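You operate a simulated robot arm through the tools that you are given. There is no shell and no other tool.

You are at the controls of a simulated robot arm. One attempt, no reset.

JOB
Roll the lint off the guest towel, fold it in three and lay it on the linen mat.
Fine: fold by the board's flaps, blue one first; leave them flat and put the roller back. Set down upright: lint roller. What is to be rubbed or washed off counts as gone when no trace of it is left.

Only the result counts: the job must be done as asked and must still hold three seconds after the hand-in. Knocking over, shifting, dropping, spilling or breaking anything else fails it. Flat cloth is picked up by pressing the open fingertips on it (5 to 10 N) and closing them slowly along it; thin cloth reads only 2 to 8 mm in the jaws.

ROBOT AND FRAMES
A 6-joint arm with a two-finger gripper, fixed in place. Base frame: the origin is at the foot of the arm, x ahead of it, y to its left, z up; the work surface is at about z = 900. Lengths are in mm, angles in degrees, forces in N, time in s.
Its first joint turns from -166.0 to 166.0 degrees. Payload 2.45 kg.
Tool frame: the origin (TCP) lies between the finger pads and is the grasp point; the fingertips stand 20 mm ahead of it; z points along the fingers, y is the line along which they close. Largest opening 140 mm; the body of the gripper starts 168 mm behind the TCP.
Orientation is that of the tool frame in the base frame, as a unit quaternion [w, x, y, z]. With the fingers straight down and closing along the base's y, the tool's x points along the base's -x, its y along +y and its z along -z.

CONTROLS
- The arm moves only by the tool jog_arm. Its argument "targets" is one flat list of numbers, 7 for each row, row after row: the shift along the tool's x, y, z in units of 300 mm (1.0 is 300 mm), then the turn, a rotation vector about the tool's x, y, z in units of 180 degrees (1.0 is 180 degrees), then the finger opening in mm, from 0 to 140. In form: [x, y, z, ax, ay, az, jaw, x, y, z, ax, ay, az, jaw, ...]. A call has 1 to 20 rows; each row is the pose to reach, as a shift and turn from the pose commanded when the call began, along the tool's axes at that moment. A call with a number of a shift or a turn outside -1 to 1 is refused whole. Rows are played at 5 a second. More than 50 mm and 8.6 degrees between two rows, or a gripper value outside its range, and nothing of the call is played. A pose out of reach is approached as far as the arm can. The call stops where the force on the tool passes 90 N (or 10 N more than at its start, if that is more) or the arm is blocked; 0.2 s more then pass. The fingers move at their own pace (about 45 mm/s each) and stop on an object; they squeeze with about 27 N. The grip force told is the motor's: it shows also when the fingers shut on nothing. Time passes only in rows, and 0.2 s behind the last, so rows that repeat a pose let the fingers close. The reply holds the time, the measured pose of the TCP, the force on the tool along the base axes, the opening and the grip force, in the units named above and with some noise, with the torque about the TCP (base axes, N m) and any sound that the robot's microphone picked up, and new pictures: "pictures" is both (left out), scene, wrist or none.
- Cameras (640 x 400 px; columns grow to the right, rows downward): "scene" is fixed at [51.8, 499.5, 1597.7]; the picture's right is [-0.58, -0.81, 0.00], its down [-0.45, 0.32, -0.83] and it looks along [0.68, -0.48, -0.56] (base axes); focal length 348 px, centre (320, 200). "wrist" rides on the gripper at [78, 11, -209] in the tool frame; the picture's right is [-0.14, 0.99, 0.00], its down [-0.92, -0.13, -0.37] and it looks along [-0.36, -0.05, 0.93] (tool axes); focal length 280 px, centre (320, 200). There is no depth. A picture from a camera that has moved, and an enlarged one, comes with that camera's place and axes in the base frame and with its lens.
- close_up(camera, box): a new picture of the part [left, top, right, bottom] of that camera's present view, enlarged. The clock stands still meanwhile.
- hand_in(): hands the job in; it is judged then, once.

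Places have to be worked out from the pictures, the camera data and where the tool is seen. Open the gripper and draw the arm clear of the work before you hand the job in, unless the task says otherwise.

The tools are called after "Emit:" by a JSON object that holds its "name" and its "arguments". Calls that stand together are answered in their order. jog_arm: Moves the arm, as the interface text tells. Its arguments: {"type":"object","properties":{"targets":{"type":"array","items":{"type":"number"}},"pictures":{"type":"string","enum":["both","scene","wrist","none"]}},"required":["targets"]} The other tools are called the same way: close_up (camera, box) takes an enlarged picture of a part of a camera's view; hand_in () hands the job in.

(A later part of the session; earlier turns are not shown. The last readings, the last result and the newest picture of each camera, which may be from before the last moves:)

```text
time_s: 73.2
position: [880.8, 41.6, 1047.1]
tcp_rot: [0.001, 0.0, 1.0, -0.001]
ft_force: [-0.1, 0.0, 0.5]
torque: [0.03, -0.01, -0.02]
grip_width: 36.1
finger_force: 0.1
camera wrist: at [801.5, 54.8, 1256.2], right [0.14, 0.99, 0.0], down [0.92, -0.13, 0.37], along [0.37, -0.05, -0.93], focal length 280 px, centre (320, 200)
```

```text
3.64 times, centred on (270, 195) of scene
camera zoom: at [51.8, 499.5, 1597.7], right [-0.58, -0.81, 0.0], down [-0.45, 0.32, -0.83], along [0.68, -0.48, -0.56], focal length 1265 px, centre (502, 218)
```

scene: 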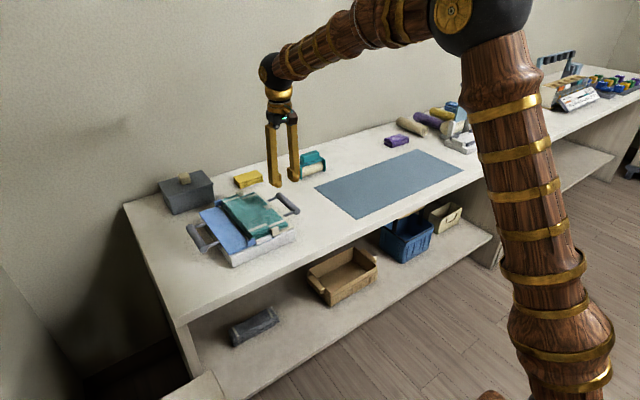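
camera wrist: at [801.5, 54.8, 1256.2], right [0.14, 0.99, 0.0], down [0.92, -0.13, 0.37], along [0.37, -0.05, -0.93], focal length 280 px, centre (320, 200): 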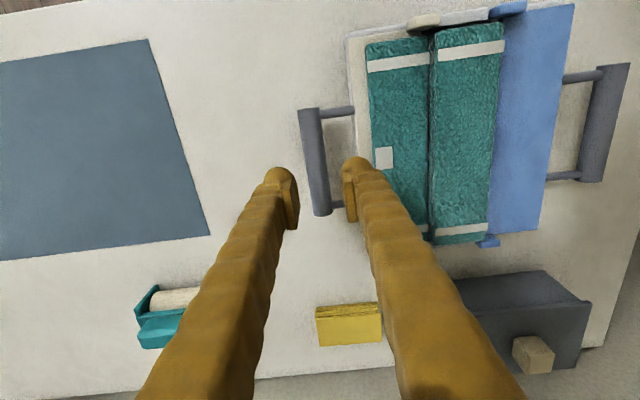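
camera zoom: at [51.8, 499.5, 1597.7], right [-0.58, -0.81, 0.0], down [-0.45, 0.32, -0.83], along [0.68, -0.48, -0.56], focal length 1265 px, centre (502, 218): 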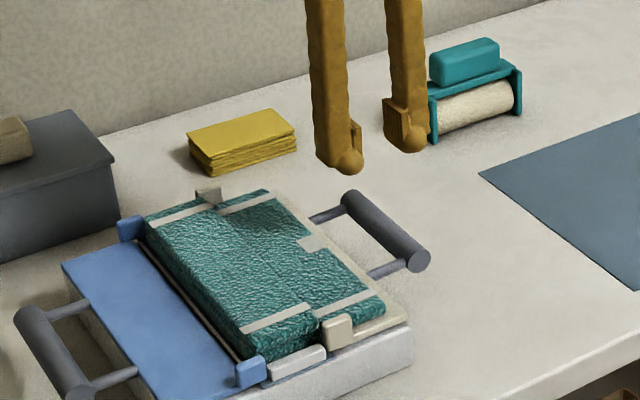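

The cream bar reads y ≈ 39.4, x 819–940. Shift −2 mm in y and descend to about z 990 to check alignment.

Emit:
{"name": "jog_arm", "arguments": {"targets": [0, -0.0067, 0.09, 0, 0, 0, 36, 0, -0.0067, 0.19, 0, 0, 0, 36, 0, -0.0067, 0.19, 0, 0, 0, 36], "pictures": "none"}}

Emit:
{"name": "close_up", "arguments": {"camera": "wrist", "box": [220, 90, 400, 240]}}

```text
time_s: 74.0
position: [882.5, 40.7, 989.0]
tcp_rot: [0.001, 0.0, 1.0, -0.001]
ft_force: [0.3, 1.7, 0.5]
torque: [0.0, -0.01, 0.01]
grip_width: 35.9
finger_force: 0.0
```

```text
2.67 times, centred on (310, 165) of wrist
camera zoom: at [802.7, 53.1, 1197.7], right [0.14, 0.99, 0.0], down [0.92, -0.13, 0.37], along [0.37, -0.05, -0.93], focal length 748 px, centre (347, 293)
```

zoom: 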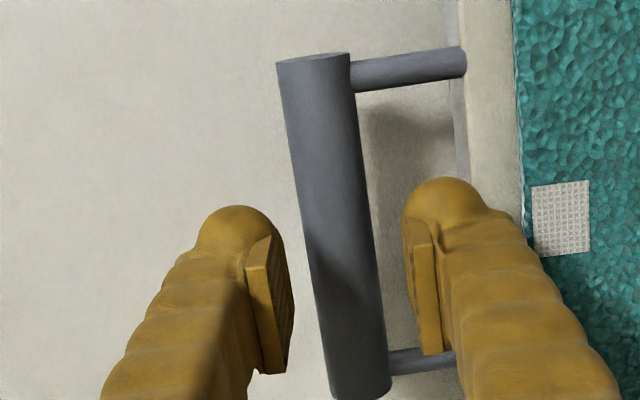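

Same relative alignment as before: bar about 1.5 mm to −y. Shift, descend 34 mm and close on the bar.

Emit:
{"name": "jog_arm", "arguments": {"targets": [0, -0.005, 0.06, 0, 0, 0, 36, 0, -0.005, 0.1133, 0, 0, 0, 36, 0, -0.005, 0.1133, 0, 0, 0, 28, 0, -0.005, 0.1133, 0, 0, 0, 20, 0, -0.005, 0.1133, 0, 0, 0, 10, 0, -0.005, 0.1133, 0, 0, 0, 10, 0, -0.005, 0.1133, 0, 0, 0, 10], "pictures": "none"}}

Emit:
{"name": "close_up", "arguments": {"camera": "wrist", "box": [220, 90, 400, 240]}}

Emit:
{"name": "close_up", "arguments": {"camera": "scene", "box": [210, 140, 330, 250]}}

```text
time_s: 75.5
position: [881.2, 37.9, 956.9]
tcp_rot: [0.001, 0.0, 1.0, -0.001]
ft_force: [1.5, 17.8, 2.3]
torque: [0.19, -0.04, 0.12]
grip_width: 22.3
finger_force: 44.6
```

```text
2.67 times, centred on (310, 165) of wrist
camera zoom: at [802.5, 50.3, 1164.8], right [0.14, 0.99, 0.0], down [0.92, -0.13, 0.37], along [0.37, -0.05, -0.93], focal length 748 px, centre (347, 293)
```

zoom: 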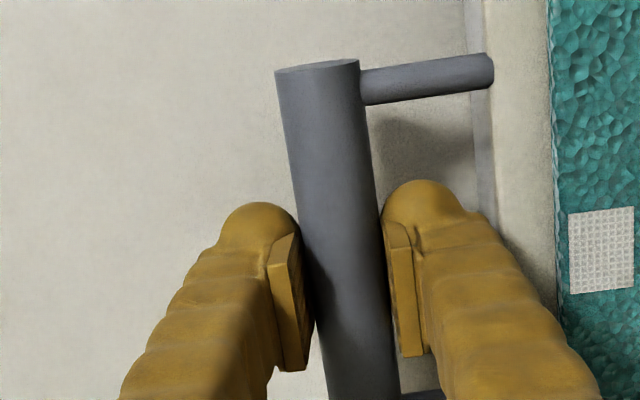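

```text
3.64 times, centred on (270, 195) of scene
camera zoom: at [51.8, 499.5, 1597.7], right [-0.58, -0.81, 0.0], down [-0.45, 0.32, -0.83], along [0.68, -0.48, -0.56], focal length 1265 px, centre (502, 218)
```

zoom: 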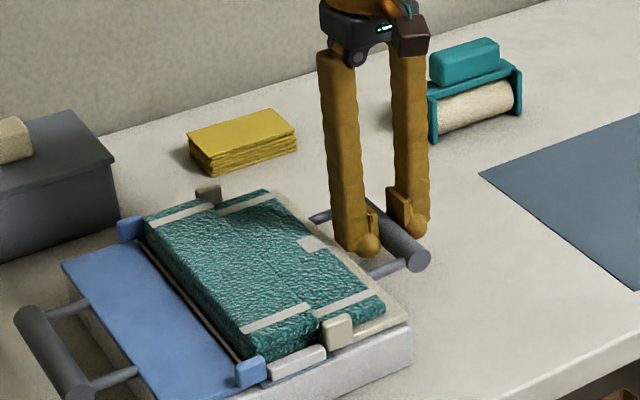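

Gripped at 22.3 mm with a small side load. By symmetry I take the hinge at about y 160, z 968, R 122. Lifting the first ~31° of the arc.

Emit:
{"name": "jog_arm", "arguments": {"targets": [0, 0.0017, -0.024, 0, 0, 0, 10, 0, 0.0007, -0.0523, 0, 0, 0, 10, 0, 0.0017, -0.0807, 0, 0, 0, 10, 0, 0.0047, -0.109, 0, 0, 0, 10, 0, 0.0097, -0.137, 0, 0, 0, 10, 0, 0.0163, -0.1643, 0, 0, 0, 10, 0, 0.0253, -0.1913, 0, 0, 0, 10, 0, 0.0357, -0.2177, 0, 0, 0, 10], "pictures": "none"}}

Emit:
{"name": "close_up", "arguments": {"camera": "scene", "box": [210, 140, 330, 250]}}

```text
time_s: 77.3
position: [881.9, 46.9, 1023.4]
tcp_rot: [0.002, -0.001, 1.0, -0.001]
ft_force: [-11.6, -56.8, 23.9]
torque: [-0.21, -0.04, -0.16]
grip_width: 19.8
finger_force: 44.5
```

```text
3.64 times, centred on (270, 195) of scene
camera zoom: at [51.8, 499.5, 1597.7], right [-0.58, -0.81, 0.0], down [-0.45, 0.32, -0.83], along [0.68, -0.48, -0.56], focal length 1265 px, centre (502, 218)
```

zoom: 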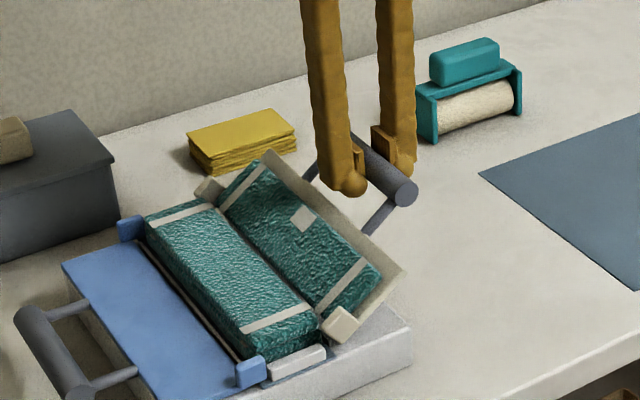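

Load is outward (−57 y, +24 z), so the true arc lies outside my path; the images suggest this hinge is ~6 mm higher (z ≈ 974). I'll ease outward.

Emit:
{"name": "jog_arm", "arguments": {"targets": [0, -0.005, -0.0025, 0, 0, 0, 10, 0, -0.0105, -0.005, 0, 0, 0, 10, 0, -0.0105, -0.005, 0, 0, 0, 10], "pictures": "none"}}

```text
time_s: 78.2
position: [882.9, 48.0, 1023.0]
tcp_rot: [0.001, 0.001, 1.0, -0.001]
ft_force: [10.3, -14.5, 7.9]
torque: [0.14, -0.34, 0.0]
grip_width: 19.6
finger_force: 44.3
```

Load is down to ~16 N. Proceeding another 24° with the refined hinge (160.5, 974).

Emit:
{"name": "jog_arm", "arguments": {"targets": [0, 0.0103, -0.0267, 0, 0, 0, 10, 0, 0.025, -0.0513, 0, 0, 0, 10, 0, 0.0413, -0.0747, 0, 0, 0, 10, 0, 0.0593, -0.097, 0, 0, 0, 10, 0, 0.079, -0.1177, 0, 0, 0, 10, 0, 0.0997, -0.1373, 0, 0, 0, 10], "pictures": "none"}}

Emit:
{"name": "close_up", "arguments": {"camera": "scene", "box": [210, 130, 330, 240]}}

```text
time_s: 79.5
position: [881.2, 76.3, 1061.3]
tcp_rot: [0.0, 0.0, 1.0, 0.0]
ft_force: [-7.7, 4.0, -11.3]
torque: [-0.37, 0.29, 0.12]
grip_width: 19.6
finger_force: 44.4
```

```text
3.64 times, centred on (270, 185) of scene
camera zoom: at [51.8, 499.5, 1597.7], right [-0.58, -0.81, 0.0], down [-0.45, 0.32, -0.83], along [0.68, -0.48, -0.56], focal length 1265 px, centre (502, 254)
```

zoom: 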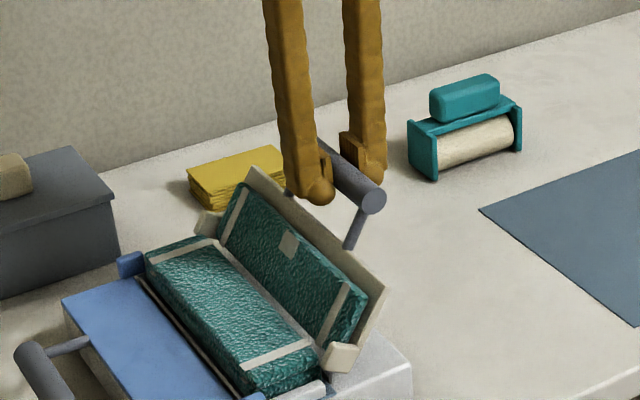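

Tracking nicely. Continue to near vertical.

Emit:
{"name": "jog_arm", "arguments": {"targets": [0, 0.0203, -0.017, 0, 0, 0, 10, 0, 0.0417, -0.0323, 0, 0, 0, 10, 0, 0.066, -0.0473, 0, 0, 0, 10, 0, 0.0913, -0.061, 0, 0, 0, 10, 0, 0.1173, -0.0727, 0, 0, 0, 10, 0, 0.1443, -0.0823, 0, 0, 0, 10, 0, 0.1717, -0.0903, 0, 0, 0, 10, 0, 0.1997, -0.096, 0, 0, 0, 10], "pictures": "none"}}

Emit:
{"name": "close_up", "arguments": {"camera": "scene", "box": [190, 120, 320, 240]}}

```text
time_s: 81.3
position: [881.8, 135.9, 1090.4]
tcp_rot: [-0.001, 0.0, 1.0, -0.001]
ft_force: [-16.4, -3.9, 7.2]
torque: [-0.27, 0.15, 0.05]
grip_width: 19.3
finger_force: 45.2
```

```text
3.33 times, centred on (255, 180) of scene
camera zoom: at [51.8, 499.5, 1597.7], right [-0.58, -0.81, 0.0], down [-0.45, 0.32, -0.83], along [0.68, -0.48, -0.56], focal length 1159 px, centre (537, 267)
```

zoom: 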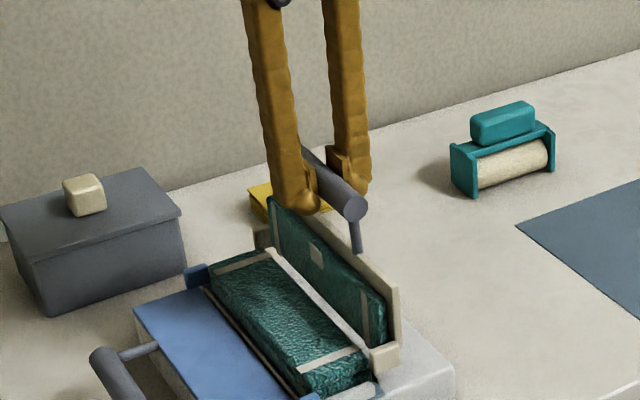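

Going over the top to about 112°.

Emit:
{"name": "jog_arm", "arguments": {"targets": [0.003, 0.0283, -0.004, 0, 0, 0, 10, 0.003, 0.0567, -0.006, 0, 0, 0, 10, 0.003, 0.0853, -0.006, 0, 0, 0, 10, 0.003, 0.1137, -0.004, 0, 0, 0, 10, 0.003, 0.142, 0, 0, 0, 0, 10, 0.003, 0.17, 0.0057, 0, 0, 0, 10, 0.003, 0.1973, 0.0137, 0, 0, 0, 10, 0.003, 0.2243, 0.0233, 0, 0, 0, 10], "pictures": "none"}}

Emit:
{"name": "close_up", "arguments": {"camera": "scene", "box": [190, 120, 320, 240]}}

```text
time_s: 83.2
position: [882.2, 203.6, 1084.7]
tcp_rot: [0.001, 0.0, 1.0, 0.0]
ft_force: [1.5, -2.2, -1.1]
torque: [-0.25, -0.12, 0.02]
grip_width: 19.6
finger_force: 44.3
```

```text
3.33 times, centred on (255, 180) of scene
camera zoom: at [51.8, 499.5, 1597.7], right [-0.58, -0.81, 0.0], down [-0.45, 0.32, -0.83], along [0.68, -0.48, -0.56], focal length 1159 px, centre (537, 267)
```

zoom: 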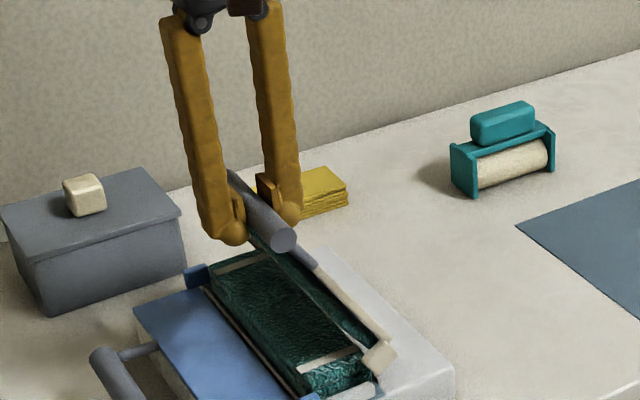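

Continue in smaller steps toward the expected stop at about 122°.

Emit:
{"name": "jog_arm", "arguments": {"targets": [0, 0.013, 0.0055, 0, 0, 0, 10, 0, 0.026, 0.0117, 0, 0, 0, 10, 0, 0.0355, 0.0165, 0, 0, 0, 10, 0, 0.045, 0.0217, 0, 0, 0, 10], "pictures": "none"}}

Emit:
{"name": "close_up", "arguments": {"camera": "scene", "box": [190, 130, 320, 260]}}

```text
time_s: 84.2
position: [881.7, 219.1, 1077.1]
tcp_rot: [0.001, -0.001, 1.0, -0.001]
ft_force: [9.0, -5.9, -6.2]
torque: [-0.27, -0.23, 0.1]
grip_width: 19.4
finger_force: 43.8
```

```text
3.08 times, centred on (255, 195) of scene
camera zoom: at [51.8, 499.5, 1597.7], right [-0.58, -0.81, 0.0], down [-0.45, 0.32, -0.83], along [0.68, -0.48, -0.56], focal length 1070 px, centre (520, 215)
```

zoom: 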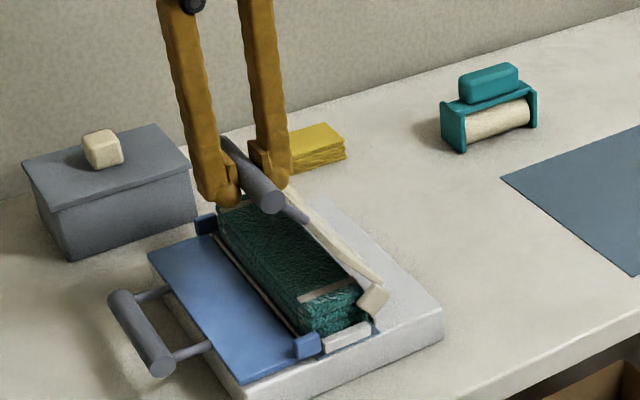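

The stack looks thicker already. Zooming in to see whether the cream third has gone over.

Emit:
{"name": "close_up", "arguments": {"camera": "scene", "box": [220, 180, 300, 250]}}

Emit:
{"name": "close_up", "arguments": {"camera": "wrist", "box": [160, 20, 460, 280]}}

```text
5.71 times, centred on (260, 215) of scene
camera zoom: at [51.8, 499.5, 1597.7], right [-0.58, -0.81, 0.0], down [-0.45, 0.32, -0.83], along [0.68, -0.48, -0.56], focal length 1988 px, centre (663, 114)
```

zoom: 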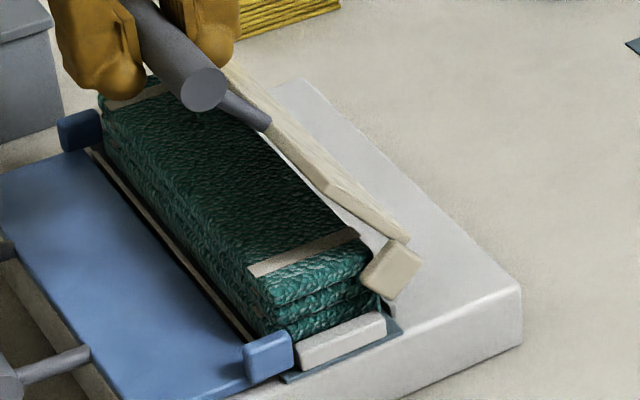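

```text
1.54 times, centred on (310, 150) of wrist
camera zoom: at [802.4, 230.4, 1285.7], right [0.14, 0.99, 0.0], down [0.92, -0.13, 0.37], along [0.37, -0.05, -0.93], focal length 431 px, centre (335, 277)
```

zoom: 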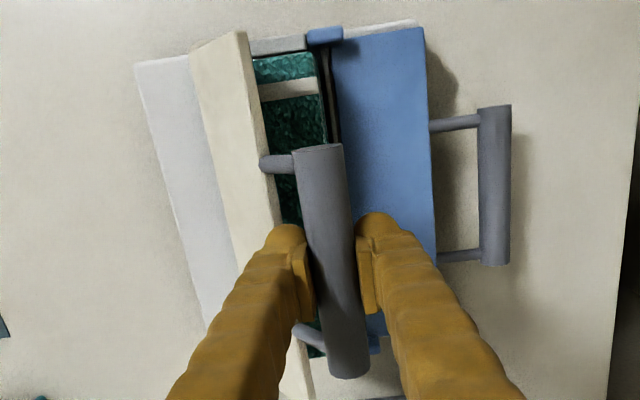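

All three layers are now stacked. I'll swing the cream flap back along the same arc, to about 64° first.

Emit:
{"name": "jog_arm", "arguments": {"targets": [0, -0.022, -0.0113, 0, 0, 0, 10, 0, -0.045, -0.0217, 0, 0, 0, 10, 0, -0.072, -0.0313, 0, 0, 0, 10, 0, -0.0993, -0.0393, 0, 0, 0, 10, 0, -0.1273, -0.045, 0, 0, 0, 10, 0, -0.1557, -0.049, 0, 0, 0, 10, 0, -0.184, -0.051, 0, 0, 0, 10, 0, -0.2127, -0.051, 0, 0, 0, 10, 0, -0.241, -0.049, 0, 0, 0, 10, 0, -0.2693, -0.045, 0, 0, 0, 10, 0, -0.2973, -0.0393, 0, 0, 0, 10, 0, -0.3247, -0.0313, 0, 0, 0, 10, 0, -0.3517, -0.0217, 0, 0, 0, 10, 0, -0.3777, -0.01, 0, 0, 0, 10], "pictures": "none"}}

Emit:
{"name": "close_up", "arguments": {"camera": "scene", "box": [200, 130, 330, 260]}}

```text
time_s: 87.2
position: [879.9, 105.1, 1080.8]
tcp_rot: [0.002, 0.001, 1.0, -0.001]
ft_force: [14.8, 3.5, -1.8]
torque: [0.33, 0.13, 0.01]
grip_width: 19.7
finger_force: 45.0
```

```text
3.08 times, centred on (265, 195) of scene
camera zoom: at [51.8, 499.5, 1597.7], right [-0.58, -0.81, 0.0], down [-0.45, 0.32, -0.83], along [0.68, -0.48, -0.56], focal length 1070 px, centre (489, 215)
```

zoom: 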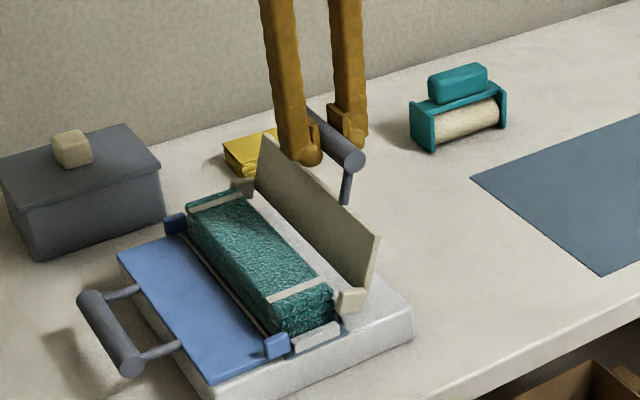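

The towel is neatly folded in three on the middle panel. Lowering the cream flap down to near flat.

Emit:
{"name": "jog_arm", "arguments": {"targets": [0, -0.0253, 0.0137, 0, 0, 0, 10, 0, -0.0497, 0.0287, 0, 0, 0, 10, 0, -0.0727, 0.0453, 0, 0, 0, 10, 0, -0.0947, 0.0637, 0, 0, 0, 10, 0, -0.115, 0.0837, 0, 0, 0, 10, 0, -0.1343, 0.105, 0, 0, 0, 10, 0, -0.1517, 0.1273, 0, 0, 0, 10, 0, -0.1677, 0.151, 0, 0, 0, 10, 0, -0.182, 0.1757, 0, 0, 0, 10, 0, -0.1947, 0.2017, 0, 0, 0, 10, 0, -0.205, 0.2285, 0, 0, 0, 10, 0, -0.214, 0.2553, 0, 0, 0, 10, 0, -0.226, 0.311, 0, 0, 0, 10], "pictures": "none"}}

Emit:
{"name": "close_up", "arguments": {"camera": "scene", "box": [200, 150, 330, 270]}}

```text
time_s: 90.0
position: [882.1, 36.6, 987.7]
tcp_rot: [0.001, 0.0, 1.0, -0.001]
ft_force: [-7.5, 59.6, -5.0]
torque: [0.52, 0.6, 0.49]
grip_width: 22.4
finger_force: 45.2
```

```text
3.33 times, centred on (265, 210) of scene
camera zoom: at [51.8, 499.5, 1597.7], right [-0.58, -0.81, 0.0], down [-0.45, 0.32, -0.83], along [0.68, -0.48, -0.56], focal length 1159 px, centre (503, 167)
```

zoom: 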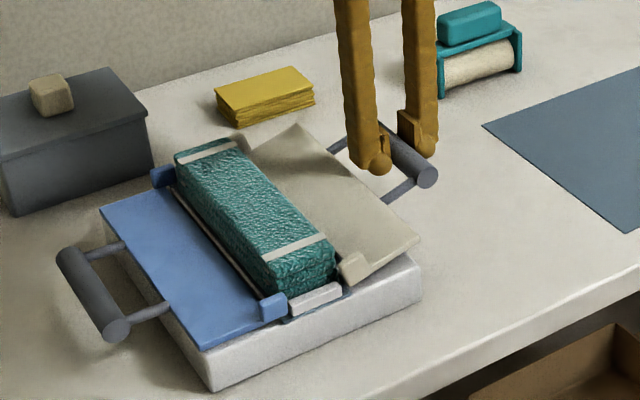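

Bar is ~32 mm above flat with a +60 N side load; ease +3.5 mm in y and continue down.

Emit:
{"name": "jog_arm", "arguments": {"targets": [0, 0.0117, 0.0, 0, 0, 0, 10, 0, 0.0117, 0.03, 0, 0, 0, 10, 0, 0.0117, 0.06, 0, 0, 0, 10, 0, 0.0127, 0.085, 0, 0, 0, 10, 0, 0.0133, 0.095, 0, 0, 0, 10], "pictures": "none"}}

Emit:
{"name": "close_up", "arguments": {"camera": "scene", "box": [175, 180, 315, 275]}}

```text
time_s: 91.2
position: [881.3, 37.0, 959.3]
tcp_rot: [0.001, 0.0, 1.0, -0.002]
ft_force: [-7.9, -44.0, -6.3]
torque: [-0.24, -0.21, 1.0]
grip_width: 21.4
finger_force: 45.5
```

```text
4.21 times, centred on (245, 228) of scene
camera zoom: at [51.8, 499.5, 1597.7], right [-0.58, -0.81, 0.0], down [-0.45, 0.32, -0.83], along [0.68, -0.48, -0.56], focal length 1464 px, centre (636, 84)
```

zoom: 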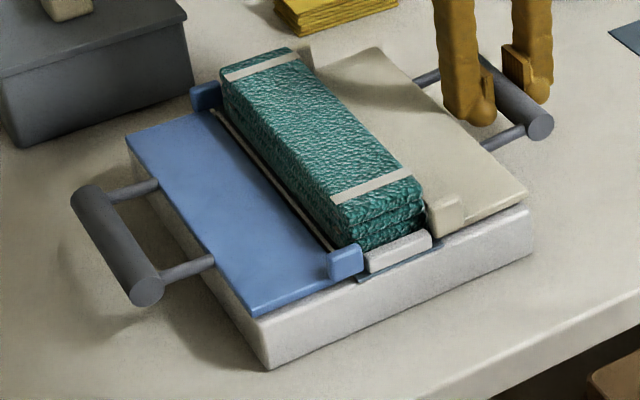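

About 5 mm above flat. Shift −2.5 mm in y and go down 5 mm.

Emit:
{"name": "jog_arm", "arguments": {"targets": [0, -0.0083, 0.003, 0, 0, 0, 10, 0, -0.0083, 0.01, 0, 0, 0, 10, 0, -0.0083, 0.0167, 0, 0, 0, 10, 0, -0.0083, 0.0167, 0, 0, 0, 10], "pictures": "none"}}

Emit:
{"name": "close_up", "arguments": {"camera": "scene", "box": [175, 180, 315, 275]}}

```text
time_s: 92.2
position: [880.9, 36.6, 953.1]
tcp_rot: [0.001, 0.0, 1.0, -0.001]
ft_force: [-8.2, -16.3, -3.6]
torque: [-0.13, 0.1, -0.22]
grip_width: 20.8
finger_force: 45.3
```

```text
4.21 times, centred on (245, 228) of scene
camera zoom: at [51.8, 499.5, 1597.7], right [-0.58, -0.81, 0.0], down [-0.45, 0.32, -0.83], along [0.68, -0.48, -0.56], focal length 1464 px, centre (636, 84)
```

zoom: 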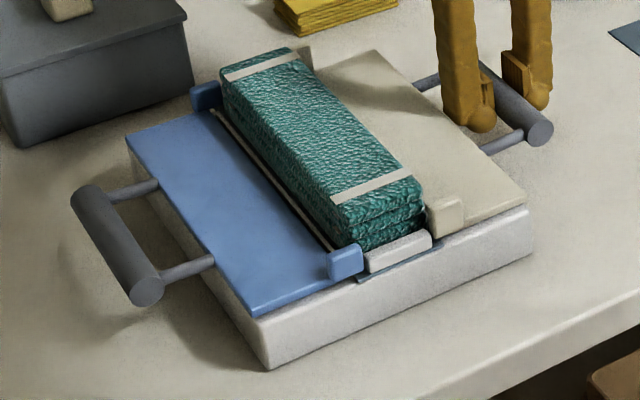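

Essentially flat; press down 2.5 mm more to confirm it's seated.

Emit:
{"name": "jog_arm", "arguments": {"targets": [0, -0.003, 0.004, 0, 0, 0, 10, 0, -0.003, 0.0083, 0, 0, 0, 10, 0, -0.003, 0.0083, 0, 0, 0, 10], "pictures": "none"}}

Emit:
{"name": "close_up", "arguments": {"camera": "scene", "box": [175, 180, 315, 275]}}

```text
time_s: 93.0
position: [880.2, 38.6, 952.6]
tcp_rot: [0.001, 0.0, 1.0, 0.0]
ft_force: [-17.3, 16.0, 12.9]
torque: [0.16, 0.07, 0.15]
grip_width: 20.6
finger_force: 45.7
```

```text
4.21 times, centred on (245, 228) of scene
camera zoom: at [51.8, 499.5, 1597.7], right [-0.58, -0.81, 0.0], down [-0.45, 0.32, -0.83], along [0.68, -0.48, -0.56], focal length 1464 px, centre (636, 84)
```

zoom: 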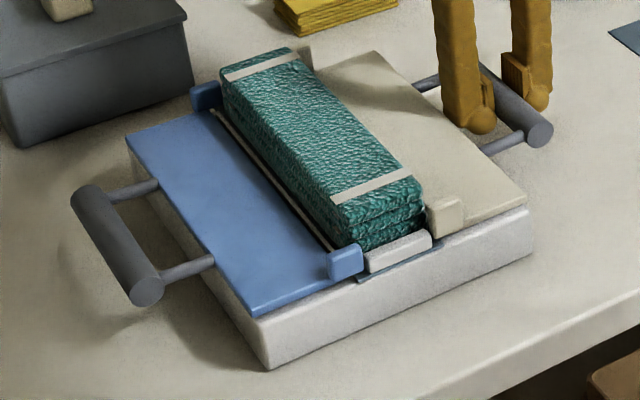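

Seated (upward reaction ~13 N). Release the bar, lift off.

Emit:
{"name": "jog_arm", "arguments": {"targets": [0.003, 0.003, -0.003, 0, 0, 0, 14, 0.003, 0.003, -0.003, 0, 0, 0, 24, 0.003, 0.003, -0.003, 0, 0, 0, 34, 0.003, 0.003, -0.003, 0, 0, 0, 36, 0.003, 0.003, -0.07, 0, 0, 0, 36, 0.003, 0.003, -0.2, 0, 0, 0, 36, 0.003, 0.003, -0.35, 0, 0, 0, 36], "pictures": "both"}}

Emit:
{"name": "close_up", "arguments": {"camera": "scene", "box": [175, 180, 315, 275]}}

Emit:
{"name": "close_up", "arguments": {"camera": "wrist", "box": [300, 0, 640, 260]}}

```text
time_s: 94.5
position: [882.1, 39.1, 1056.5]
tcp_rot: [0.001, 0.0, 1.0, -0.001]
ft_force: [-0.2, 0.8, -0.2]
torque: [0.02, 0.01, -0.04]
grip_width: 36.2
finger_force: 0.1
camera wrist: at [803.3, 51.7, 1265.4], right [0.14, 0.99, 0.0], down [0.92, -0.13, 0.37], along [0.37, -0.05, -0.93], focal length 280 px, centre (320, 200)
```

scene: 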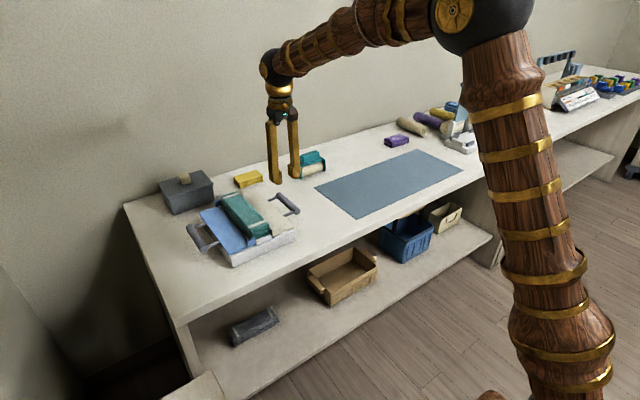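
wrist: 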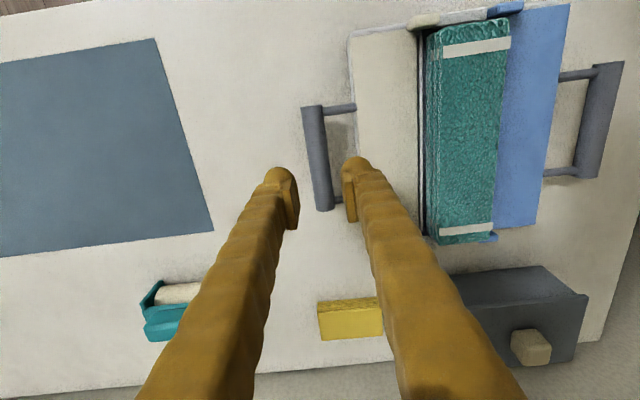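

```text
4.21 times, centred on (245, 228) of scene
camera zoom: at [51.8, 499.5, 1597.7], right [-0.58, -0.81, 0.0], down [-0.45, 0.32, -0.83], along [0.68, -0.48, -0.56], focal length 1464 px, centre (636, 84)
```

zoom: 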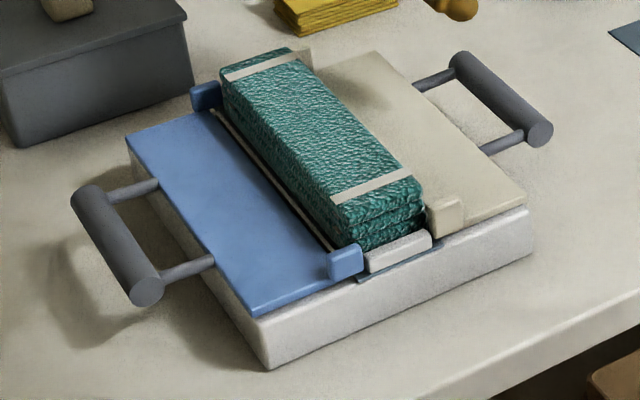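

```text
1.54 times, centred on (470, 130) of wrist
camera zoom: at [803.3, 51.7, 1265.4], right [0.14, 0.99, 0.0], down [0.92, -0.13, 0.37], along [0.37, -0.05, -0.93], focal length 431 px, centre (89, 308)
```

zoom: 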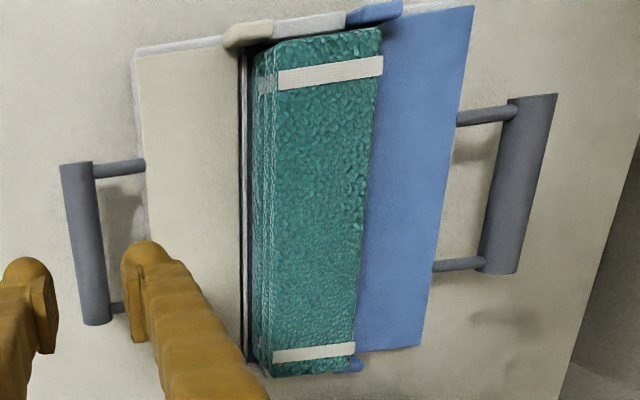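

Both flaps are flat and the towel is folded in three on the middle panel: x 770–985, y 163–222, top at about z 993. I'll move over its centre with the jaws opened to 90 mm.

Emit:
{"name": "jog_arm", "arguments": {"targets": [0.003, 0.1, -0.02, 0, 0, 0, 50, 0.006, 0.23, -0.03, 0, 0, 0, 66, 0.01, 0.37, -0.03, 0, 0, 0, 82, 0.0133, 0.51, -0.02, 0, 0, 0, 90, 0.0133, 0.51, 0, 0, 0, 0, 90, 0.0133, 0.51, 0, 0, 0, 0, 90], "pictures": "both"}}

Emit:
{"name": "close_up", "arguments": {"camera": "wrist", "box": [170, 40, 470, 260]}}

Emit:
{"name": "close_up", "arguments": {"camera": "scene", "box": [190, 140, 310, 260]}}

```text
time_s: 96.0
position: [876.8, 190.8, 1055.7]
tcp_rot: [0.001, 0.0, 1.0, 0.0]
ft_force: [-0.3, -0.2, 0.6]
torque: [-0.01, -0.01, 0.0]
grip_width: 90.0
finger_force: 0.1
camera wrist: at [797.1, 202.5, 1264.6], right [0.14, 0.99, 0.0], down [0.92, -0.13, 0.37], along [0.37, -0.05, -0.93], focal length 280 px, centre (320, 200)
```

scene: 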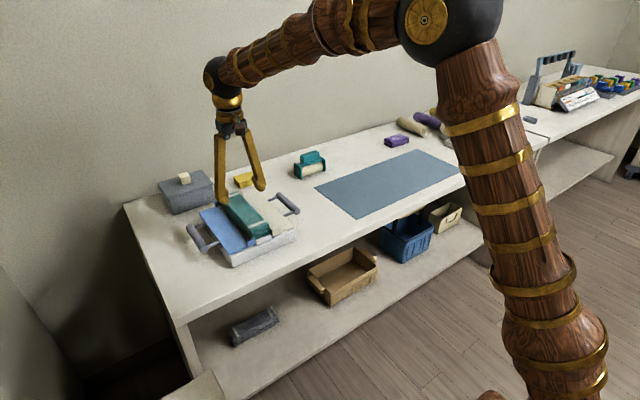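
wrist: 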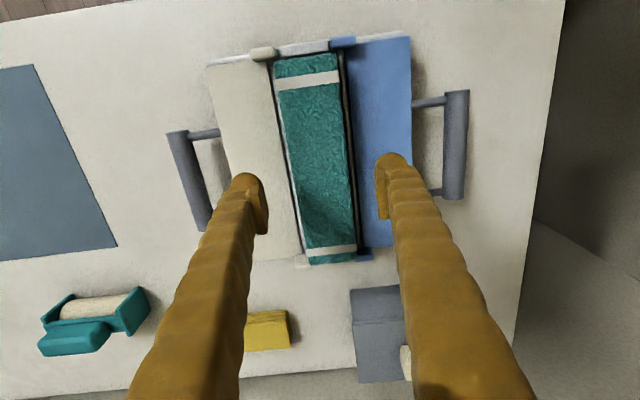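

```text
1.82 times, centred on (320, 150) of wrist
camera zoom: at [797.1, 202.5, 1264.6], right [0.14, 0.99, 0.0], down [0.92, -0.13, 0.37], along [0.37, -0.05, -0.93], focal length 510 px, centre (320, 291)
```

zoom: 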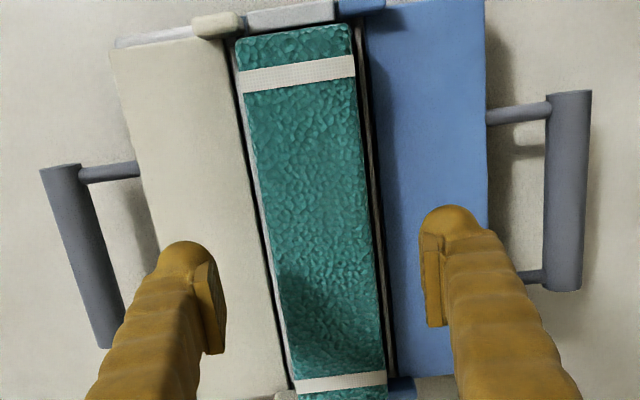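

```text
3.33 times, centred on (250, 200) of scene
camera zoom: at [51.8, 499.5, 1597.7], right [-0.58, -0.81, 0.0], down [-0.45, 0.32, -0.83], along [0.68, -0.48, -0.56], focal length 1159 px, centre (553, 200)
```

zoom: 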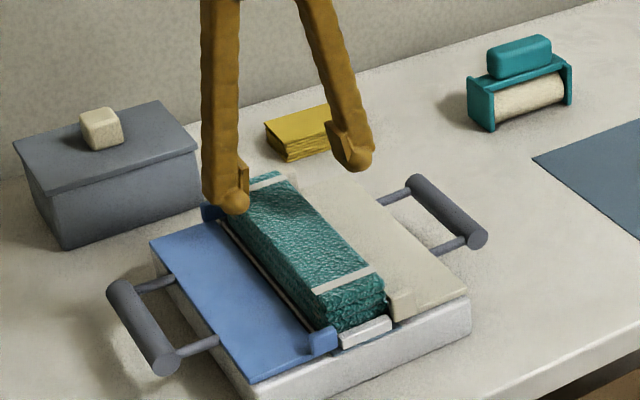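

The towel (y ≈ 160–222) is centred between the fingers. I'll descend to TCP z ≈ 983 so the pads flank the stack without touching the panels.

Emit:
{"name": "jog_arm", "arguments": {"targets": [0, 0.001, 0.1, 0, 0, 0, 90, 0, 0.001, 0.18, 0, 0, 0, 90, 0, 0.001, 0.225, 0, 0, 0, 90, 0, 0.001, 0.243, 0, 0, 0, 90], "pictures": "none"}}

Emit:
{"name": "close_up", "arguments": {"camera": "scene", "box": [190, 150, 310, 260]}}

Emit:
{"name": "close_up", "arguments": {"camera": "wrist", "box": [170, 40, 470, 260]}}

```text
time_s: 97.0
position: [876.5, 190.3, 984.1]
tcp_rot: [0.001, -0.001, 1.0, -0.001]
ft_force: [-0.4, -0.3, -0.4]
torque: [-0.02, -0.01, 0.02]
grip_width: 90.1
finger_force: 0.1
```

```text
3.64 times, centred on (250, 205) of scene
camera zoom: at [51.8, 499.5, 1597.7], right [-0.58, -0.81, 0.0], down [-0.45, 0.32, -0.83], along [0.68, -0.48, -0.56], focal length 1265 px, centre (574, 182)
```

zoom: 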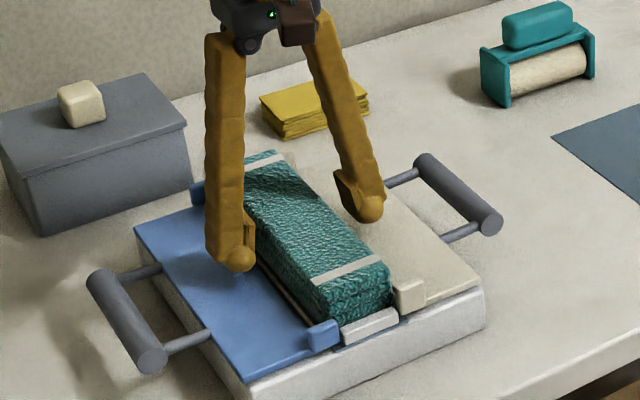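

```text
1.82 times, centred on (320, 150) of wrist
camera zoom: at [797.6, 203.1, 1192.2], right [0.14, 0.99, 0.0], down [0.92, -0.13, 0.37], along [0.37, -0.05, -0.93], focal length 510 px, centre (320, 291)
```

zoom: 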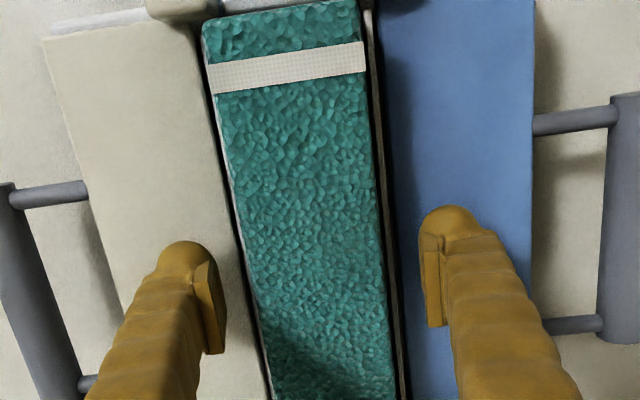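

The fingers flank the stack symmetrically with no contact. I'll lower 4 mm more and close slowly onto the towel's sides.

Emit:
{"name": "jog_arm", "arguments": {"targets": [0, 0, 0.007, 0, 0, 0, 86, 0, 0, 0.0137, 0, 0, 0, 80, 0, 0, 0.0137, 0, 0, 0, 75, 0, 0, 0.0137, 0, 0, 0, 71, 0, 0, 0.0137, 0, 0, 0, 68, 0, 0, 0.0137, 0, 0, 0, 65, 0, 0, 0.0137, 0, 0, 0, 62, 0, 0, 0.0137, 0, 0, 0, 59, 0, 0, 0.0137, 0, 0, 0, 56], "pictures": "none"}}

Emit:
{"name": "close_up", "arguments": {"camera": "scene", "box": [190, 150, 310, 260]}}

Emit:
{"name": "close_up", "arguments": {"camera": "wrist", "box": [170, 40, 470, 260]}}

```text
time_s: 99.0
position: [876.5, 189.9, 978.6]
tcp_rot: [0.001, 0.0, 1.0, -0.001]
ft_force: [-0.5, -2.8, 1.1]
torque: [0.03, 0.02, -0.01]
grip_width: 57.1
finger_force: 23.8
```

```text
3.64 times, centred on (250, 205) of scene
camera zoom: at [51.8, 499.5, 1597.7], right [-0.58, -0.81, 0.0], down [-0.45, 0.32, -0.83], along [0.68, -0.48, -0.56], focal length 1265 px, centre (574, 182)
```

zoom: 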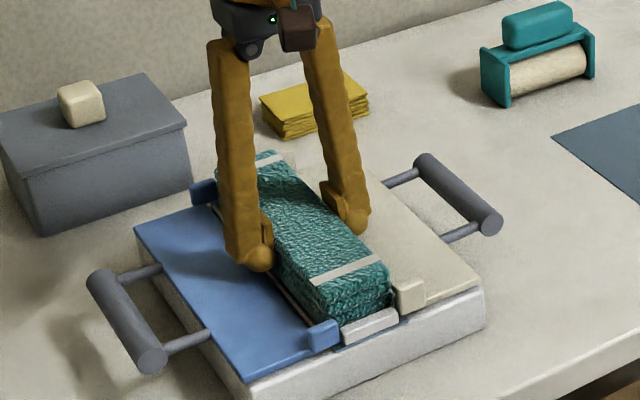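

```text
1.82 times, centred on (320, 150) of wrist
camera zoom: at [796.9, 203.2, 1188.3], right [0.14, 0.99, 0.0], down [0.92, -0.13, 0.37], along [0.37, -0.05, -0.93], focal length 510 px, centre (320, 291)
```

zoom: 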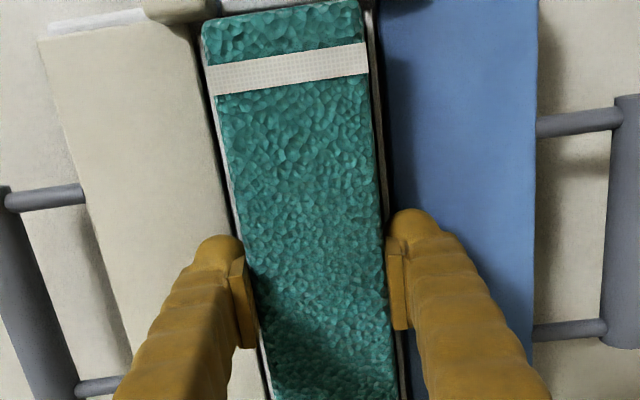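

The jaws stopped on the stack at 57 mm with 24 N. I'll squeeze fully and lift 25 mm gently to test.

Emit:
{"name": "jog_arm", "arguments": {"targets": [0, 0, 0, 0, 0, 0, 48, 0, 0, 0, 0, 0, 0, 40, 0, 0, 0, 0, 0, 0, 40, 0, 0, -0.02, 0, 0, 0, 40, 0, 0, -0.05, 0, 0, 0, 40, 0, 0, -0.0833, 0, 0, 0, 40], "pictures": "none"}}

Emit:
{"name": "close_up", "arguments": {"camera": "scene", "box": [190, 140, 310, 260]}}

Emit:
{"name": "close_up", "arguments": {"camera": "wrist", "box": [170, 40, 470, 260]}}

```text
time_s: 100.3
position: [876.1, 189.8, 1003.7]
tcp_rot: [0.0, 0.0, 1.0, -0.001]
ft_force: [-0.5, 0.5, -1.4]
torque: [-0.02, -0.02, 0.0]
grip_width: 57.2
finger_force: 27.1
```

```text
3.33 times, centred on (250, 200) of scene
camera zoom: at [51.8, 499.5, 1597.7], right [-0.58, -0.81, 0.0], down [-0.45, 0.32, -0.83], along [0.68, -0.48, -0.56], focal length 1159 px, centre (553, 200)
```

zoom: 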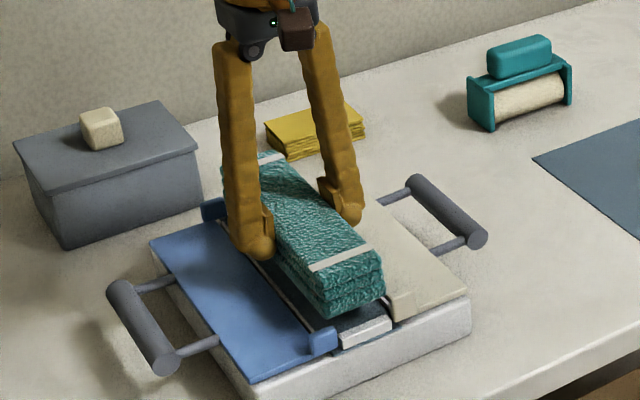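

```text
1.82 times, centred on (320, 150) of wrist
camera zoom: at [796.6, 202.6, 1212.8], right [0.14, 0.99, 0.0], down [0.92, -0.13, 0.37], along [0.37, -0.05, -0.93], focal length 510 px, centre (320, 291)
```

zoom: 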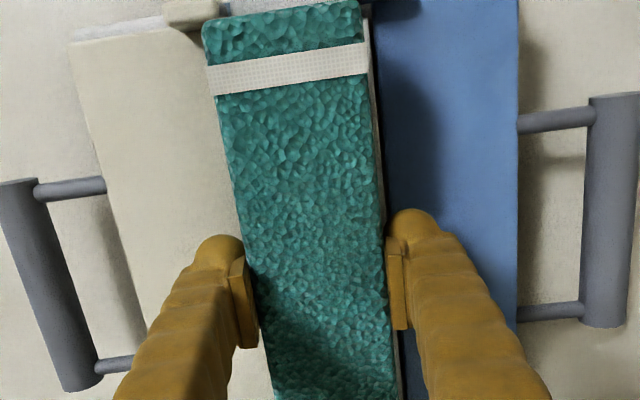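

The whole three-layer stack lifts cleanly. Raising it clear and starting toward the mat.

Emit:
{"name": "jog_arm", "arguments": {"targets": [0, 0, -0.08, 0, 0, 0, 40, 0, 0, -0.16, 0, 0, 0, 40, 0, 0, -0.24, 0, 0, 0, 40, 0, 0, -0.3167, 0, 0, 0, 40, 0.005, -0.1, -0.3167, 0, 0, 0, 40, 0.01, -0.22, -0.3167, 0, 0, 0, 40, 0.015, -0.34, -0.3167, 0, 0, 0, 40, 0.02, -0.46, -0.3167, 0, 0, 0, 40, 0.025, -0.58, -0.3167, 0, 0, 0, 40, 0.03, -0.7, -0.3167, 0, 0, 0, 40, 0.035, -0.82, -0.3167, 0, 0, 0, 40, 0.04, -0.92, -0.3167, 0, 0, 0, 40, 0.04, -0.97, -0.3167, 0, 0, 0, 40], "pictures": "both"}}

```text
time_s: 103.2
position: [863.3, -97.7, 1101.1]
tcp_rot: [0.001, 0.0, 1.0, -0.001]
ft_force: [0.2, -0.3, -2.0]
torque: [0.0, 0.02, -0.01]
grip_width: 57.1
finger_force: 26.9
camera wrist: at [784.1, -86.1, 1309.0], right [0.14, 0.99, 0.0], down [0.92, -0.13, 0.37], along [0.37, -0.05, -0.93], focal length 280 px, centre (320, 200)
```

scene: 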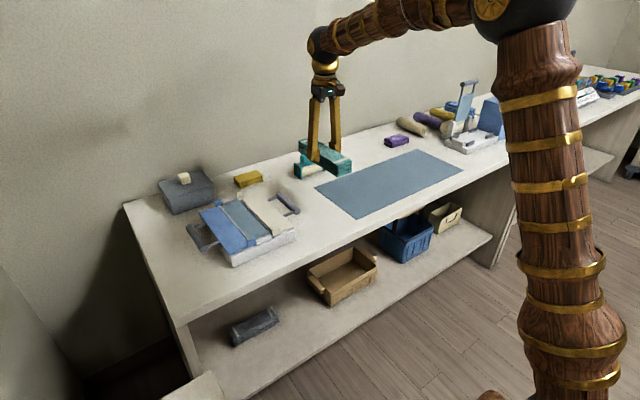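
wrist: 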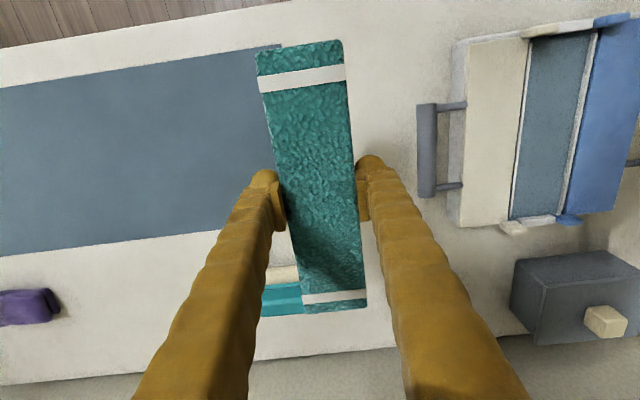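

The towel is held square and the mat spans about x 725–972, y −145…−705. Moving to above (848, −328).

Emit:
{"name": "jog_arm", "arguments": {"targets": [0.007, -0.09, 0, 0, 0, 0, 40, 0.014, -0.2, 0, 0, 0, 0, 40, 0.021, -0.31, 0, 0, 0, 0, 40, 0.028, -0.42, 0, 0, 0, 0, 40, 0.035, -0.53, 0, 0, 0, 0, 40, 0.042, -0.64, 0, 0, 0, 0, 40, 0.05, -0.73, 0, 0, 0, 0, 40, 0.05, -0.7667, 0, 0, 0, 0, 40, 0.05, -0.7667, 0.1, 0, 0, 0, 40, 0.05, -0.7667, 0.2, 0, 0, 0, 40, 0.05, -0.7667, 0.3, 0, 0, 0, 40, 0.05, -0.7667, 0.3, 0, 0, 0, 40], "pictures": "both"}}

Emit:
{"name": "close_up", "arguments": {"camera": "scene", "box": [300, 100, 480, 230]}}

```text
time_s: 105.8
position: [846.8, -331.7, 1007.4]
tcp_rot: [0.001, 0.0, 1.0, -0.001]
ft_force: [0.2, -0.1, -1.0]
torque: [0.03, 0.04, 0.01]
grip_width: 57.0
finger_force: 26.6
camera wrist: at [767.6, -318.7, 1216.5], right [0.14, 0.99, 0.0], down [0.92, -0.13, 0.37], along [0.37, -0.05, -0.93], focal length 280 px, centre (320, 200)
```

scene: 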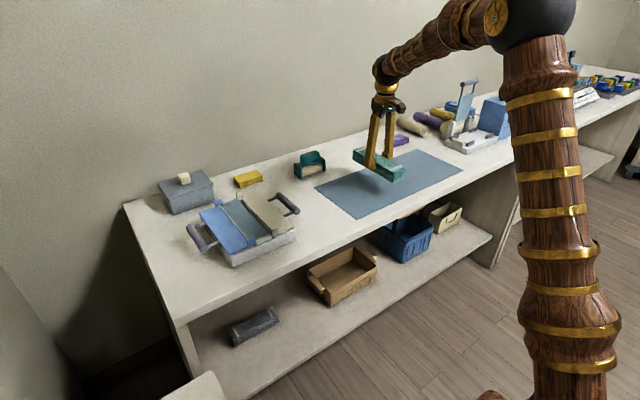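
wrist: 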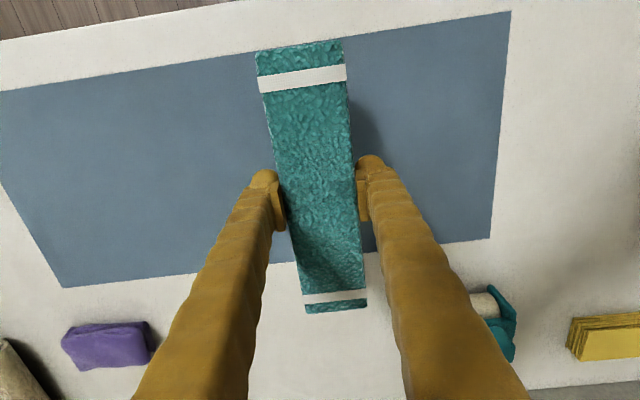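

```text
3.08 times, centred on (390, 165) of scene
camera zoom: at [51.8, 499.5, 1597.7], right [-0.58, -0.81, 0.0], down [-0.45, 0.32, -0.83], along [0.68, -0.48, -0.56], focal length 1070 px, centre (105, 308)
```

zoom: 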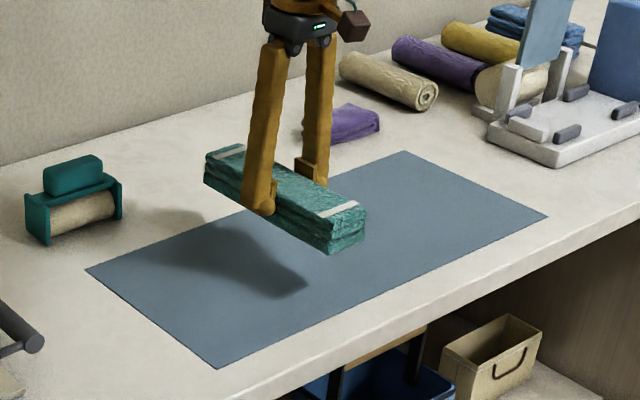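

The towel is above the mat. I'll shift 68 mm further toward the mat's middle (y ≈ −400) and lower to about 8 mm above it.

Emit:
{"name": "jog_arm", "arguments": {"targets": [0, -0.08, 0, 0, 0, 0, 40, 0, -0.17, 0, 0, 0, 0, 40, 0, -0.2267, 0.02, 0, 0, 0, 40, 0, -0.2267, 0.1, 0, 0, 0, 40, 0, -0.2267, 0.18, 0, 0, 0, 40, 0, -0.2267, 0.235, 0, 0, 0, 40, 0, -0.2267, 0.235, 0, 0, 0, 40], "pictures": "wrist"}}

Emit:
{"name": "close_up", "arguments": {"camera": "scene", "box": [320, 120, 480, 230]}}

```text
time_s: 107.3
position: [849.8, -399.2, 940.6]
tcp_rot: [0.001, 0.0, 1.0, -0.001]
ft_force: [0.1, -0.2, -0.9]
torque: [-0.04, -0.01, 0.0]
grip_width: 57.0
finger_force: 26.7
camera wrist: at [770.4, -386.8, 1148.6], right [0.14, 0.99, 0.0], down [0.92, -0.13, 0.37], along [0.37, -0.05, -0.93], focal length 280 px, centre (320, 200)
```

wrist: 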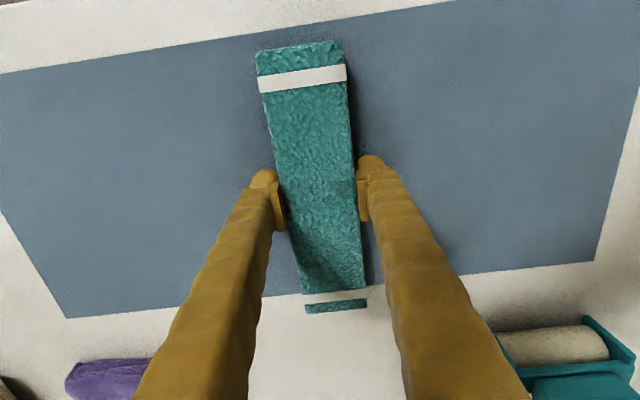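

```text
3.64 times, centred on (400, 175) of scene
camera zoom: at [51.8, 499.5, 1597.7], right [-0.58, -0.81, 0.0], down [-0.45, 0.32, -0.83], along [0.68, -0.48, -0.56], focal length 1265 px, centre (29, 291)
```

zoom: 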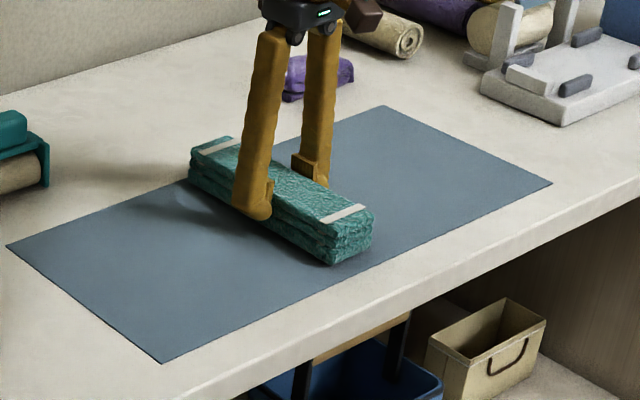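

The towel's footprint (x 744–951) is well inside the mat. Lowering 10 mm, then finer steps to contact.

Emit:
{"name": "jog_arm", "arguments": {"targets": [0, 0, 0.015, 0, 0, 0, 40, 0, 0, 0.03, 0, 0, 0, 40, 0, 0, 0.037, 0, 0, 0, 40, 0, 0, 0.037, 0, 0, 0, 40], "pictures": "none"}}

```text
time_s: 108.3
position: [849.6, -398.4, 932.1]
tcp_rot: [0.002, 0.001, 1.0, -0.002]
ft_force: [11.4, 2.6, 47.4]
torque: [-0.13, 0.27, 0.01]
grip_width: 56.8
finger_force: 26.8
```

Contact made (47 N, a bit hard). Ease up 2.5 mm, then look.

Emit:
{"name": "jog_arm", "arguments": {"targets": [0, 0, -0.005, 0, 0, 0, 40, 0, 0, -0.0083, 0, 0, 0, 40, 0, 0, -0.0083, 0, 0, 0, 40], "pictures": "none"}}

Emit:
{"name": "close_up", "arguments": {"camera": "scene", "box": [340, 130, 440, 210]}}

```text
time_s: 109.2
position: [849.3, -398.5, 931.9]
tcp_rot: [0.001, 0.0, 1.0, -0.001]
ft_force: [16.2, 2.1, 34.8]
torque: [-0.14, -0.15, 0.05]
grip_width: 57.1
finger_force: 27.4
```

```text
5.00 times, centred on (390, 170) of scene
camera zoom: at [51.8, 499.5, 1597.7], right [-0.58, -0.81, 0.0], down [-0.45, 0.32, -0.83], along [0.68, -0.48, -0.56], focal length 1739 px, centre (-30, 350)
```

zoom: 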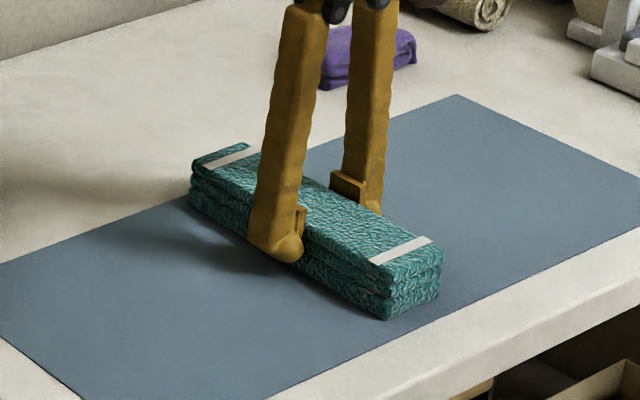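

Still 35 N; ease up 2 mm more before opening.

Emit:
{"name": "jog_arm", "arguments": {"targets": [0, 0, -0.004, 0, 0, 0, 40, 0, 0, -0.007, 0, 0, 0, 40, 0, 0, -0.007, 0, 0, 0, 40], "pictures": "none"}}

```text
time_s: 110.0
position: [848.3, -398.3, 932.0]
tcp_rot: [-0.001, 0.001, 1.0, -0.001]
ft_force: [-1.4, -1.0, 2.8]
torque: [0.09, 0.18, 0.07]
grip_width: 57.3
finger_force: 26.8
```

Light contact now (3 N). Opening the fingers slowly.

Emit:
{"name": "jog_arm", "arguments": {"targets": [0, 0, 0, 0, 0, 0, 58, 0, 0, 0, 0, 0, 0, 61, 0, 0, 0, 0, 0, 0, 66, 0, 0, 0, 0, 0, 0, 74, 0, 0, 0, 0, 0, 0, 84, 0, 0, 0, 0, 0, 0, 94, 0, 0, 0, 0, 0, 0, 94], "pictures": "wrist"}}

Emit:
{"name": "close_up", "arguments": {"camera": "scene", "box": [340, 130, 440, 210]}}

```text
time_s: 111.5
position: [849.5, -398.8, 933.3]
tcp_rot: [0.001, 0.001, 1.0, -0.001]
ft_force: [1.2, -0.2, -0.2]
torque: [-0.01, 0.0, -0.04]
grip_width: 93.7
finger_force: 0.1
camera wrist: at [770.1, -386.3, 1142.3], right [0.14, 0.99, 0.0], down [0.92, -0.13, 0.37], along [0.37, -0.05, -0.93], focal length 280 px, centre (320, 200)
```

wrist: 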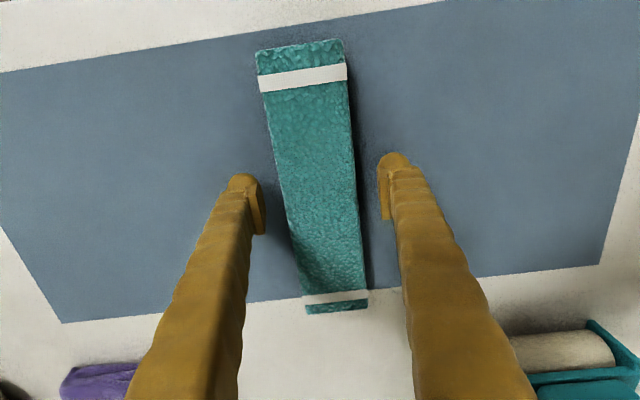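

```text
5.00 times, centred on (390, 170) of scene
camera zoom: at [51.8, 499.5, 1597.7], right [-0.58, -0.81, 0.0], down [-0.45, 0.32, -0.83], along [0.68, -0.48, -0.56], focal length 1739 px, centre (-30, 350)
```

zoom: 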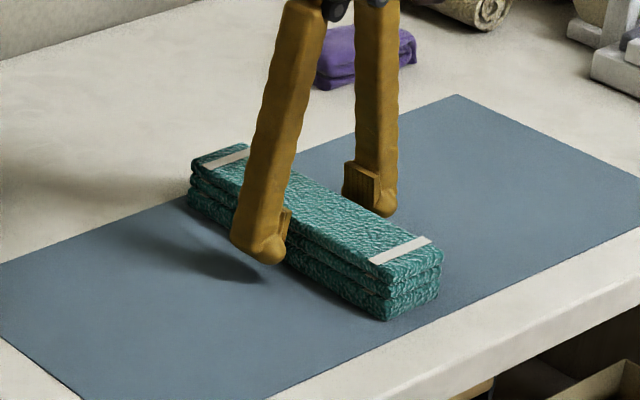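

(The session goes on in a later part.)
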